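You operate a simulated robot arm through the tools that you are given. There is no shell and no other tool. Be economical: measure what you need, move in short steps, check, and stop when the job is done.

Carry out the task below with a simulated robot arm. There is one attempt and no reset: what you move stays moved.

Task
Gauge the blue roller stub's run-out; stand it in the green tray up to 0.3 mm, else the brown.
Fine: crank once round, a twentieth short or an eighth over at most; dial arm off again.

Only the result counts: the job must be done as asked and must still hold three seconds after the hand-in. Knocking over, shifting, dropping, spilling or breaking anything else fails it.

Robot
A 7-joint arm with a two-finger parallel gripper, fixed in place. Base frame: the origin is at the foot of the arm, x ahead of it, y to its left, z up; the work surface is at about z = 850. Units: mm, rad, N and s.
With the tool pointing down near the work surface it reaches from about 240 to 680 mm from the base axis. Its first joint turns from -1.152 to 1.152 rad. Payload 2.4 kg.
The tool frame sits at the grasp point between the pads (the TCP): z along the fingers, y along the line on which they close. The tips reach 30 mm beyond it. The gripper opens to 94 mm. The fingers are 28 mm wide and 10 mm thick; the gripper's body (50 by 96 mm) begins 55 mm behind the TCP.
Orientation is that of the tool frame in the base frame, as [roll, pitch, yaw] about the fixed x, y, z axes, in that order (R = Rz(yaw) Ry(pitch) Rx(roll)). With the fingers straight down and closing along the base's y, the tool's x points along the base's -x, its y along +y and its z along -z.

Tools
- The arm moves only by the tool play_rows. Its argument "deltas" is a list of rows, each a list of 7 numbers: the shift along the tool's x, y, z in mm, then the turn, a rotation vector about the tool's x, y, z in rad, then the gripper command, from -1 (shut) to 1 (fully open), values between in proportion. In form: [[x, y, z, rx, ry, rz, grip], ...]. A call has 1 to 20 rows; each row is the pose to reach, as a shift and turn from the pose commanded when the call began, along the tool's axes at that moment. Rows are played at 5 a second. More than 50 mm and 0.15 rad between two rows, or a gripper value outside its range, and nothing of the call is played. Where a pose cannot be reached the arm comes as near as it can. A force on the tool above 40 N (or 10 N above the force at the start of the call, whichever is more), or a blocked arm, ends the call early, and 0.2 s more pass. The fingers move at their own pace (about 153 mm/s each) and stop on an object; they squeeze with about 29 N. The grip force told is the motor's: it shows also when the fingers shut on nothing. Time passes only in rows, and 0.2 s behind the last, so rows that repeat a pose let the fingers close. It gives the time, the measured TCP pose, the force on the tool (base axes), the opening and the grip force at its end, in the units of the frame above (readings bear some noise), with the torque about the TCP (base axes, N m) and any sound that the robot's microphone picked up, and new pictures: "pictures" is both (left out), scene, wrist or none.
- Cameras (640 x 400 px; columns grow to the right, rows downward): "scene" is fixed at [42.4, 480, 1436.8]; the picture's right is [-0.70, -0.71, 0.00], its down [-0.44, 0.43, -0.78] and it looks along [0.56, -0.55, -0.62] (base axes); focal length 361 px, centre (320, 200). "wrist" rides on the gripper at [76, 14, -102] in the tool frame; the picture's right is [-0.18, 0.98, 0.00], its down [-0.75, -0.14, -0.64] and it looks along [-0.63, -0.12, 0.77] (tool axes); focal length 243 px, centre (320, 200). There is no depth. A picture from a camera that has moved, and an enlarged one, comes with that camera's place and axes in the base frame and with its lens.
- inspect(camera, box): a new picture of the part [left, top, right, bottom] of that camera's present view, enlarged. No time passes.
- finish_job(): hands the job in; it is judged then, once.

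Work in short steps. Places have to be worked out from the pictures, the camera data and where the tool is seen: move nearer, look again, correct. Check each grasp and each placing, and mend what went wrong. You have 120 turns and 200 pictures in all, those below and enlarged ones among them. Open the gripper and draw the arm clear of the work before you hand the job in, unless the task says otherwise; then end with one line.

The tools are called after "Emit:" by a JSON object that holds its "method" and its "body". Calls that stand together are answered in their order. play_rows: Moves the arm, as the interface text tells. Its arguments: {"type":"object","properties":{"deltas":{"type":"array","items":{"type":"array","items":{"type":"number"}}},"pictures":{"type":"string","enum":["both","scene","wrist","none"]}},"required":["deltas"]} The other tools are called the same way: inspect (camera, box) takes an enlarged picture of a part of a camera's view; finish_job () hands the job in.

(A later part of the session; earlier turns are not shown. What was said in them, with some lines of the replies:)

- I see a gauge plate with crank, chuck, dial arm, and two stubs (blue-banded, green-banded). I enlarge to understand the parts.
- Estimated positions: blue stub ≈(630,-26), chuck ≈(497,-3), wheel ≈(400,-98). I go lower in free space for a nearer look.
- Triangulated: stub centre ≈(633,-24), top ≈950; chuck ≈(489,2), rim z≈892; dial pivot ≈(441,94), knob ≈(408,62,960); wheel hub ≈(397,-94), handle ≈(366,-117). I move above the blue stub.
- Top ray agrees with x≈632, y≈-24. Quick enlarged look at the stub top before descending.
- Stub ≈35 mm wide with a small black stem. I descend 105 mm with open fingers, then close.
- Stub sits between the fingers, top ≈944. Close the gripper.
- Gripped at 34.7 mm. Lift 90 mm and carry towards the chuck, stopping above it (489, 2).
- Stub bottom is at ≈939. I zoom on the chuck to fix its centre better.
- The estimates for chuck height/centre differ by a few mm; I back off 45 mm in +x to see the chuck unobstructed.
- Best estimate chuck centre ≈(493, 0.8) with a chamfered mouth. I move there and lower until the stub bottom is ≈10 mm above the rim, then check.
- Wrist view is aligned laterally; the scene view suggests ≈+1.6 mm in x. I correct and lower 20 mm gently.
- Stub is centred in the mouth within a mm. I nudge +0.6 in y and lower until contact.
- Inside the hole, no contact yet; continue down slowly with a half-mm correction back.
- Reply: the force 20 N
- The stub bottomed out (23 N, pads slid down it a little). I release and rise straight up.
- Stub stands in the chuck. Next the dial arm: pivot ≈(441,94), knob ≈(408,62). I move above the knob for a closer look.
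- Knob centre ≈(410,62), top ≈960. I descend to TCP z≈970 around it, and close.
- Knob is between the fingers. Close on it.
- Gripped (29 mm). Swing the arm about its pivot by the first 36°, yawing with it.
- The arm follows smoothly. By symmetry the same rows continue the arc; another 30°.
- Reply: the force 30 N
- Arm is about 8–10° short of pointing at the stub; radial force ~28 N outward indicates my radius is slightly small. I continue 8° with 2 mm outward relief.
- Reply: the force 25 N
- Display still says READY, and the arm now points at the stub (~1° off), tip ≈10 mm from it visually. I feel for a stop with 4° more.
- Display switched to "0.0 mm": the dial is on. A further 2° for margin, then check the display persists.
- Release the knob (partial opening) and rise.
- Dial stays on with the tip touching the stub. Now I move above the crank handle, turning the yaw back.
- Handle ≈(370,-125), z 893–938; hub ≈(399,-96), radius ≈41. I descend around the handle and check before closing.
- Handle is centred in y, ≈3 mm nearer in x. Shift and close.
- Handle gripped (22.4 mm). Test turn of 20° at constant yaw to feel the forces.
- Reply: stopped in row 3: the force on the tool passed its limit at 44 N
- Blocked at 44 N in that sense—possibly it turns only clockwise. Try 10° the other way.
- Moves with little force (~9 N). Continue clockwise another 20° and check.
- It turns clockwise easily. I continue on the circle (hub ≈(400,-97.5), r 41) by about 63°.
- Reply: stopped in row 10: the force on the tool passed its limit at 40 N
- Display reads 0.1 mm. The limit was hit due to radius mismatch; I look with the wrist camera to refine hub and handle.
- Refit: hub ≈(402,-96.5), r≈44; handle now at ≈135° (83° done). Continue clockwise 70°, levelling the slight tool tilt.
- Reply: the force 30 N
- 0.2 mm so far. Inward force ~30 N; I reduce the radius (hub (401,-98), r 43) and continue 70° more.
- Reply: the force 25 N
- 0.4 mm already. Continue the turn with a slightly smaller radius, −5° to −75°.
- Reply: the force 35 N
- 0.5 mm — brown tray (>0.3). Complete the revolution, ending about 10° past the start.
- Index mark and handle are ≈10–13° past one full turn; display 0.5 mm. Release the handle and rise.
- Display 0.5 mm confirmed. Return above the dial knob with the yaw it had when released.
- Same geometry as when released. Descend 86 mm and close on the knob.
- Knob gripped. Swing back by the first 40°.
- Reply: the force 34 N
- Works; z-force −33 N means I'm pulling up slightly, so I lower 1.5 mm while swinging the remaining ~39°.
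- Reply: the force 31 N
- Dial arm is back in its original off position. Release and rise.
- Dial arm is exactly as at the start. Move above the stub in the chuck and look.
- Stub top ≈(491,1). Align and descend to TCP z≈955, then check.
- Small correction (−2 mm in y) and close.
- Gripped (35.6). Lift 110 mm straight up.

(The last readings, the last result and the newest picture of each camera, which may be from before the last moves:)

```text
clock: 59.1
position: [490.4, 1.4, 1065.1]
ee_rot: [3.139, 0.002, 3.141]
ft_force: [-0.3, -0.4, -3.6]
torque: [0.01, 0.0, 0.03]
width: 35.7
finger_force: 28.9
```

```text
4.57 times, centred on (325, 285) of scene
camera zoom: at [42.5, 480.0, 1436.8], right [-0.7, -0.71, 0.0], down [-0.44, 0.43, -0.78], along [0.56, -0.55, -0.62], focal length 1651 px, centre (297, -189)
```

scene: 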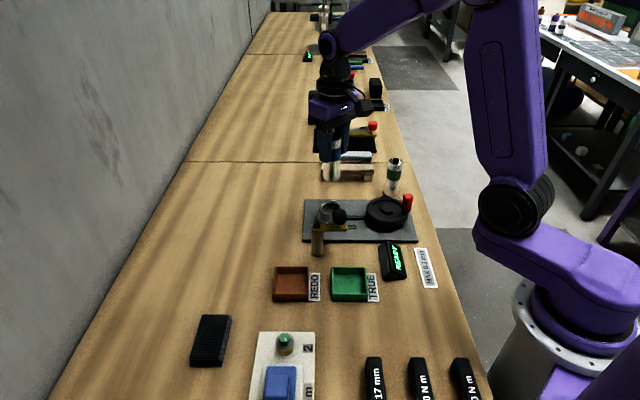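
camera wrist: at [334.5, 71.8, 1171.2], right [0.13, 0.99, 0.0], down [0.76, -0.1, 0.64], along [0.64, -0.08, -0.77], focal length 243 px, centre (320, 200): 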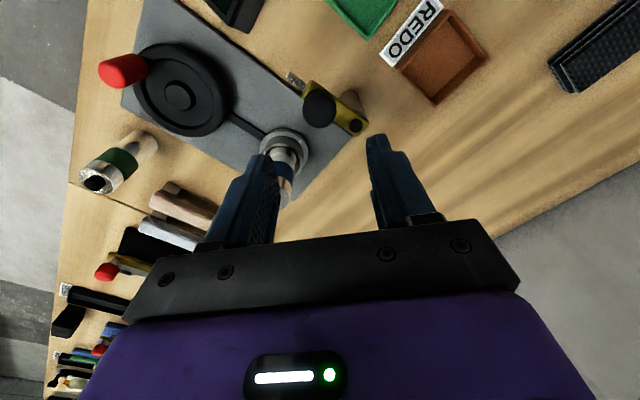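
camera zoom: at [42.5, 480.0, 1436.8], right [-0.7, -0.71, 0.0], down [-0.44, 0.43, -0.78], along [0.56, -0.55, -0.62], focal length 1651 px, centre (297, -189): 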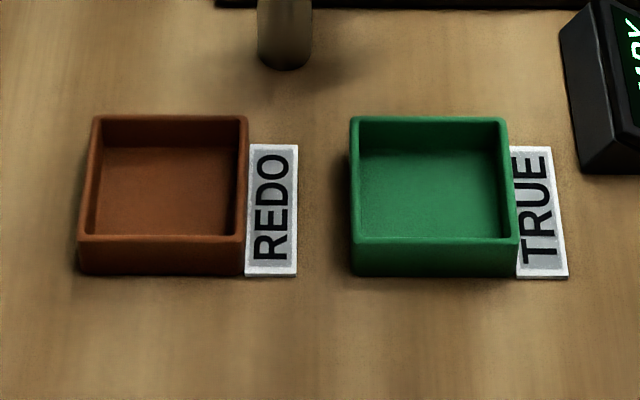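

Display is back to READY and the stub is held. Brown tray centre ≈(412,196), rim ≈870. Carry the stub above it.

Emit:
{"method": "play_rows", "body": {"deltas": [[8, 25, 0, 0, 0, 0, -1], [24, 60, 0, 0, 0, 0, -1], [40, 100, 0, 0, 0, 0, -1], [56, 140, 0, 0, 0, 0, -1], [70, 175, 0, 0, 0, 0, -1], [78.4, 195, 0, 0, 0, 0, -1], [78.4, 195, 0, 0, 0, 0, -1], [78.4, 195, 30, 0, 0, 0, -1], [78.4, 195, 60, 0, 0, 0, -1], [78.4, 195, 60, 0, 0, 0, -1]]}}

Emit:
{"method": "inspect", "body": {"camera": "scene", "box": [255, 225, 345, 315]}}

Emit:
{"method": "inspect", "body": {"camera": "wrist", "box": [200, 0, 440, 220]}}

```text
clock: 61.3
position: [411.8, 196.3, 1005.0]
ee_rot: [3.14, 0.003, 3.14]
ft_force: [-0.8, -0.4, -3.4]
torque: [-0.02, -0.02, 0.0]
width: 36.1
finger_force: 28.8
camera wrist: at [334.8, 211.0, 1106.7], right [0.19, 0.98, 0.0], down [0.75, -0.14, 0.64], along [0.63, -0.12, -0.77], focal length 243 px, centre (320, 200)
```

scene: 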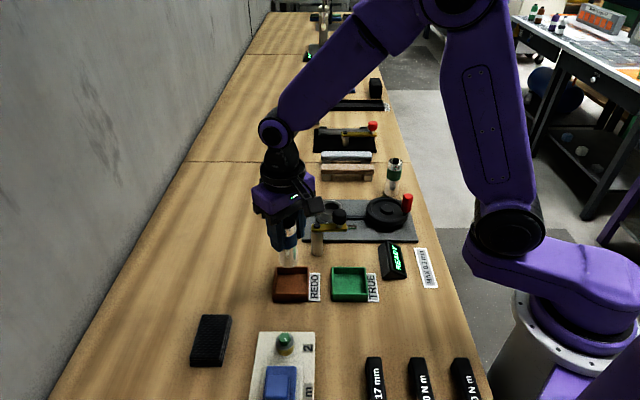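
wrist: 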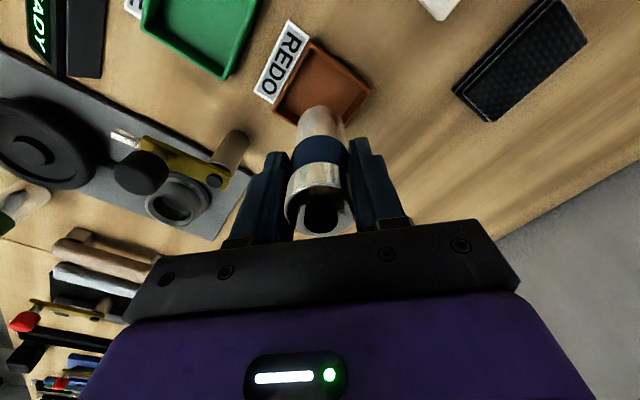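

```text
4.44 times, centred on (300, 270) of scene
camera zoom: at [42.5, 480.1, 1436.8], right [-0.7, -0.71, 0.0], down [-0.44, 0.43, -0.78], along [0.56, -0.55, -0.62], focal length 1605 px, centre (409, -111)
```

zoom: 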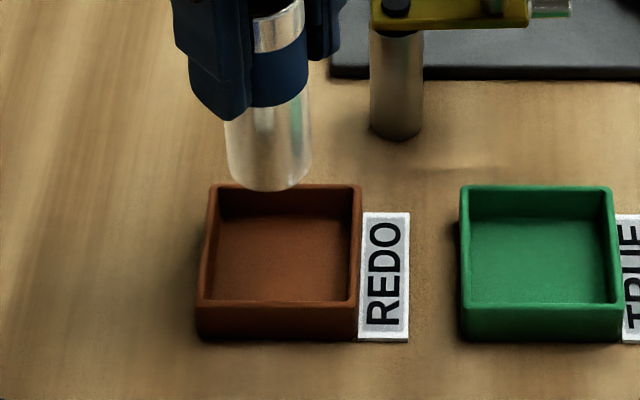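

```text
1.82 times, centred on (320, 110) of wrist
camera zoom: at [334.8, 211.0, 1106.7], right [0.19, 0.98, 0.0], down [0.75, -0.14, 0.64], along [0.63, -0.12, -0.77], focal length 441 px, centre (320, 364)
```

zoom: 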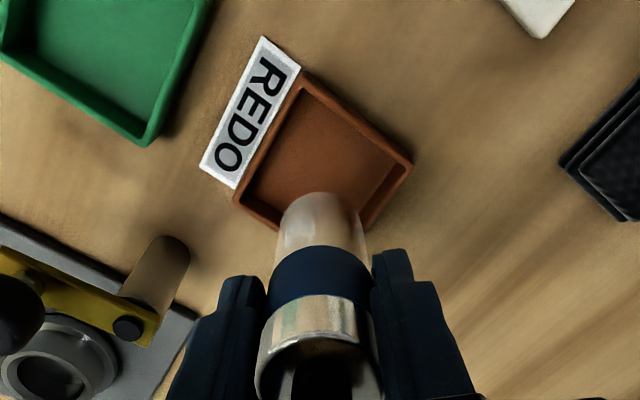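

Estimates from both cameras straddle the present position, so I stay and lower 55 mm, then check.

Emit:
{"method": "play_rows", "body": {"deltas": [[0, 0, 20, 0, 0, 0, -1], [0, 0, 40, 0, 0, 0, -1], [0, 0, 55, 0, 0, 0, -1], [0, 0, 55, 0, 0, 0, -1]], "pictures": "none"}}

Emit:
{"method": "inspect", "body": {"camera": "scene", "box": [255, 225, 345, 315]}}

Emit:
{"method": "inspect", "body": {"camera": "wrist", "box": [200, 0, 440, 220]}}

```text
clock: 62.3
position: [412.0, 196.5, 949.5]
ee_rot: [3.139, 0.0, 3.141]
ft_force: [0.6, -0.4, -3.7]
torque: [-0.03, 0.02, 0.0]
width: 35.7
finger_force: 28.8
```

```text
4.44 times, centred on (300, 270) of scene
camera zoom: at [42.5, 480.1, 1436.8], right [-0.7, -0.71, 0.0], down [-0.44, 0.43, -0.78], along [0.56, -0.55, -0.62], focal length 1605 px, centre (409, -111)
```

zoom: 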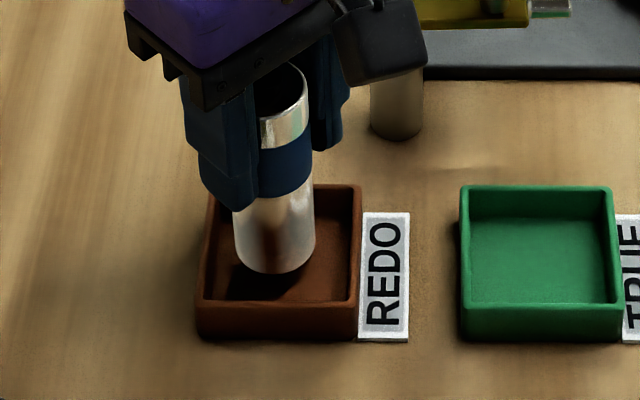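

```text
1.82 times, centred on (320, 110) of wrist
camera zoom: at [335.5, 211.1, 1052.3], right [0.19, 0.98, 0.0], down [0.75, -0.14, 0.64], along [0.63, -0.12, -0.77], focal length 441 px, centre (320, 364)
```

zoom: 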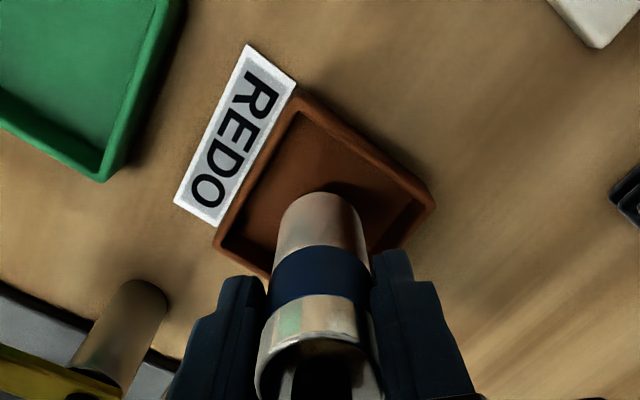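

Stub is well centred over the tray floor. Lower gently to contact.

Emit:
{"method": "play_rows", "body": {"deltas": [[0, 0, 5, 0, 0, 0, -1], [0, 0, 10, 0, 0, 0, -1], [0, 0, 13, 0, 0, 0, -1], [0, 0, 15, 0, 0, 0, -1], [0, 0, 17, 0, 0, 0, -1]], "pictures": "none"}}

Emit:
{"method": "inspect", "body": {"camera": "scene", "box": [255, 225, 345, 315]}}

```text
clock: 63.5
position: [412.9, 197.6, 934.0]
ee_rot: [3.138, 0.005, 3.139]
ft_force: [0.8, -3.4, 27.5]
torque: [-0.72, 0.05, 0.0]
width: 35.6
finger_force: 29.2
```

```text
4.44 times, centred on (300, 270) of scene
camera zoom: at [42.1, 479.8, 1436.9], right [-0.7, -0.71, 0.0], down [-0.44, 0.44, -0.78], along [0.56, -0.55, -0.62], focal length 1605 px, centre (409, -111)
```

zoom: 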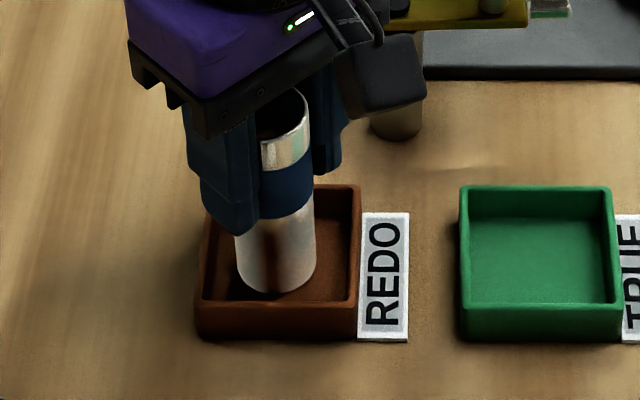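

Floor contact (27 N). Relieve 2 mm, open, and rise straight up.

Emit:
{"method": "play_rows", "body": {"deltas": [[0, 0, -2, 0, 0, 0, -1], [0, 0, -2, 0, 0, 0, 0.1], [0, 0, -2, 0, 0, 0, 0.7], [0, 0, -2, 0, 0, 0, 0.7], [0, 0, -45, 0, 0, 0, 0.7], [0, 0, -90, 0, 0, 0, 0.7], [0, 0, -135, 0, 0, 0, 0.7], [0, 0, -135, 0, 0, 0, 0.7]]}}

Emit:
{"method": "inspect", "body": {"camera": "scene", "box": [255, 225, 345, 315]}}

Emit:
{"method": "inspect", "body": {"camera": "wrist", "box": [200, 0, 440, 180]}}

```text
clock: 65.3
position: [411.5, 198.1, 1067.0]
ee_rot: [3.139, 0.001, 3.141]
ft_force: [0.5, -0.5, 0.1]
torque: [0.02, 0.01, 0.02]
width: 80.1
finger_force: 0.1
camera wrist: at [334.4, 210.9, 1169.7], right [0.19, 0.98, 0.0], down [0.75, -0.14, 0.64], along [0.63, -0.12, -0.77], focal length 243 px, centre (320, 200)
```

scene: 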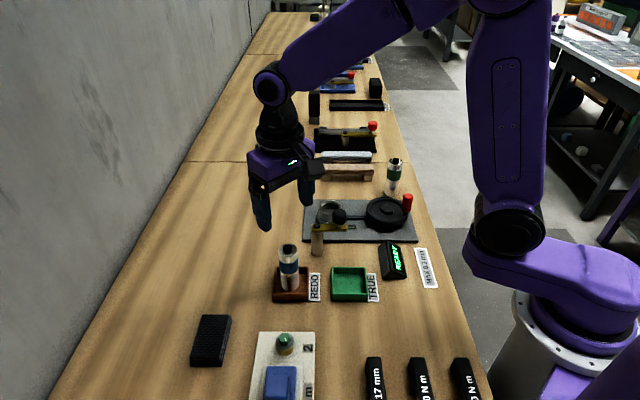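
wrist: 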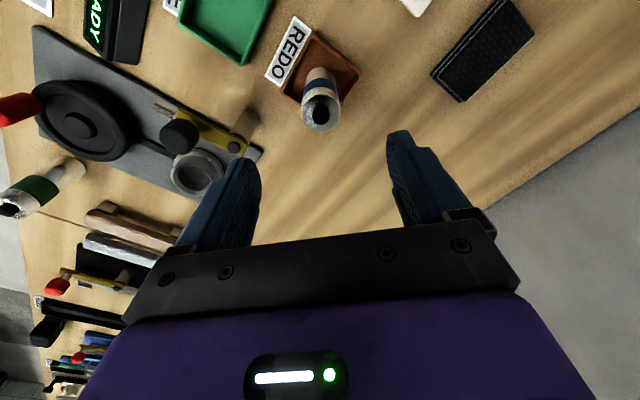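

```text
4.44 times, centred on (300, 270) of scene
camera zoom: at [42.4, 480.0, 1436.8], right [-0.7, -0.71, 0.0], down [-0.44, 0.43, -0.78], along [0.56, -0.55, -0.62], focal length 1605 px, centre (409, -111)
```

zoom: 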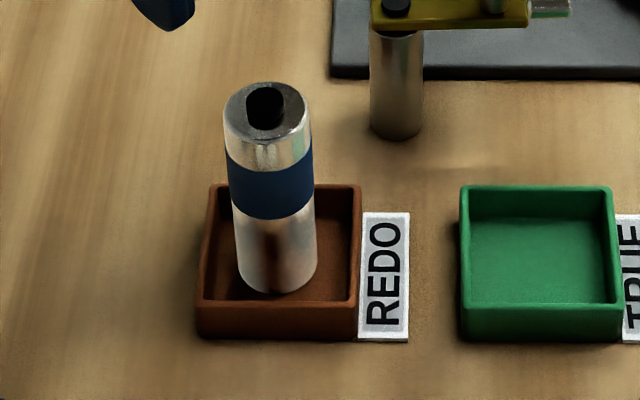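

```text
2.22 times, centred on (320, 90) of wrist
camera zoom: at [334.4, 210.9, 1169.7], right [0.19, 0.98, 0.0], down [0.75, -0.14, 0.64], along [0.63, -0.12, -0.77], focal length 539 px, centre (320, 444)
```

zoom: 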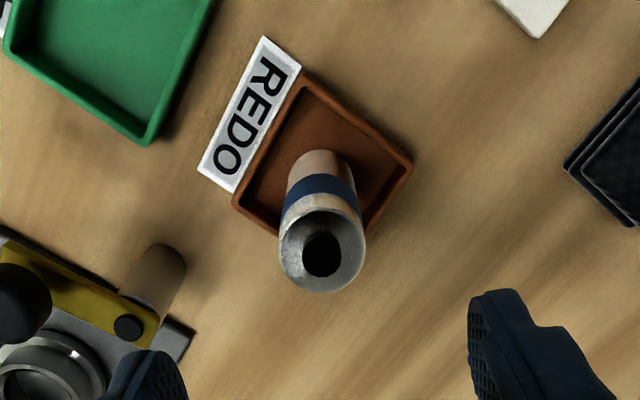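

The stub stands in the brown tray, the dial arm is off and the gripper is open and clear above. I hand in.

Emit:
{"method": "finish_job", "body": {}}

```text
The job is handed in.
```

The blue stub measured 0.5 mm run-out, over the 0.3 mm limit, so it now stands in the brown (REDO) tray. The crank went once round plus about 10°, and the dial arm is swung off again.
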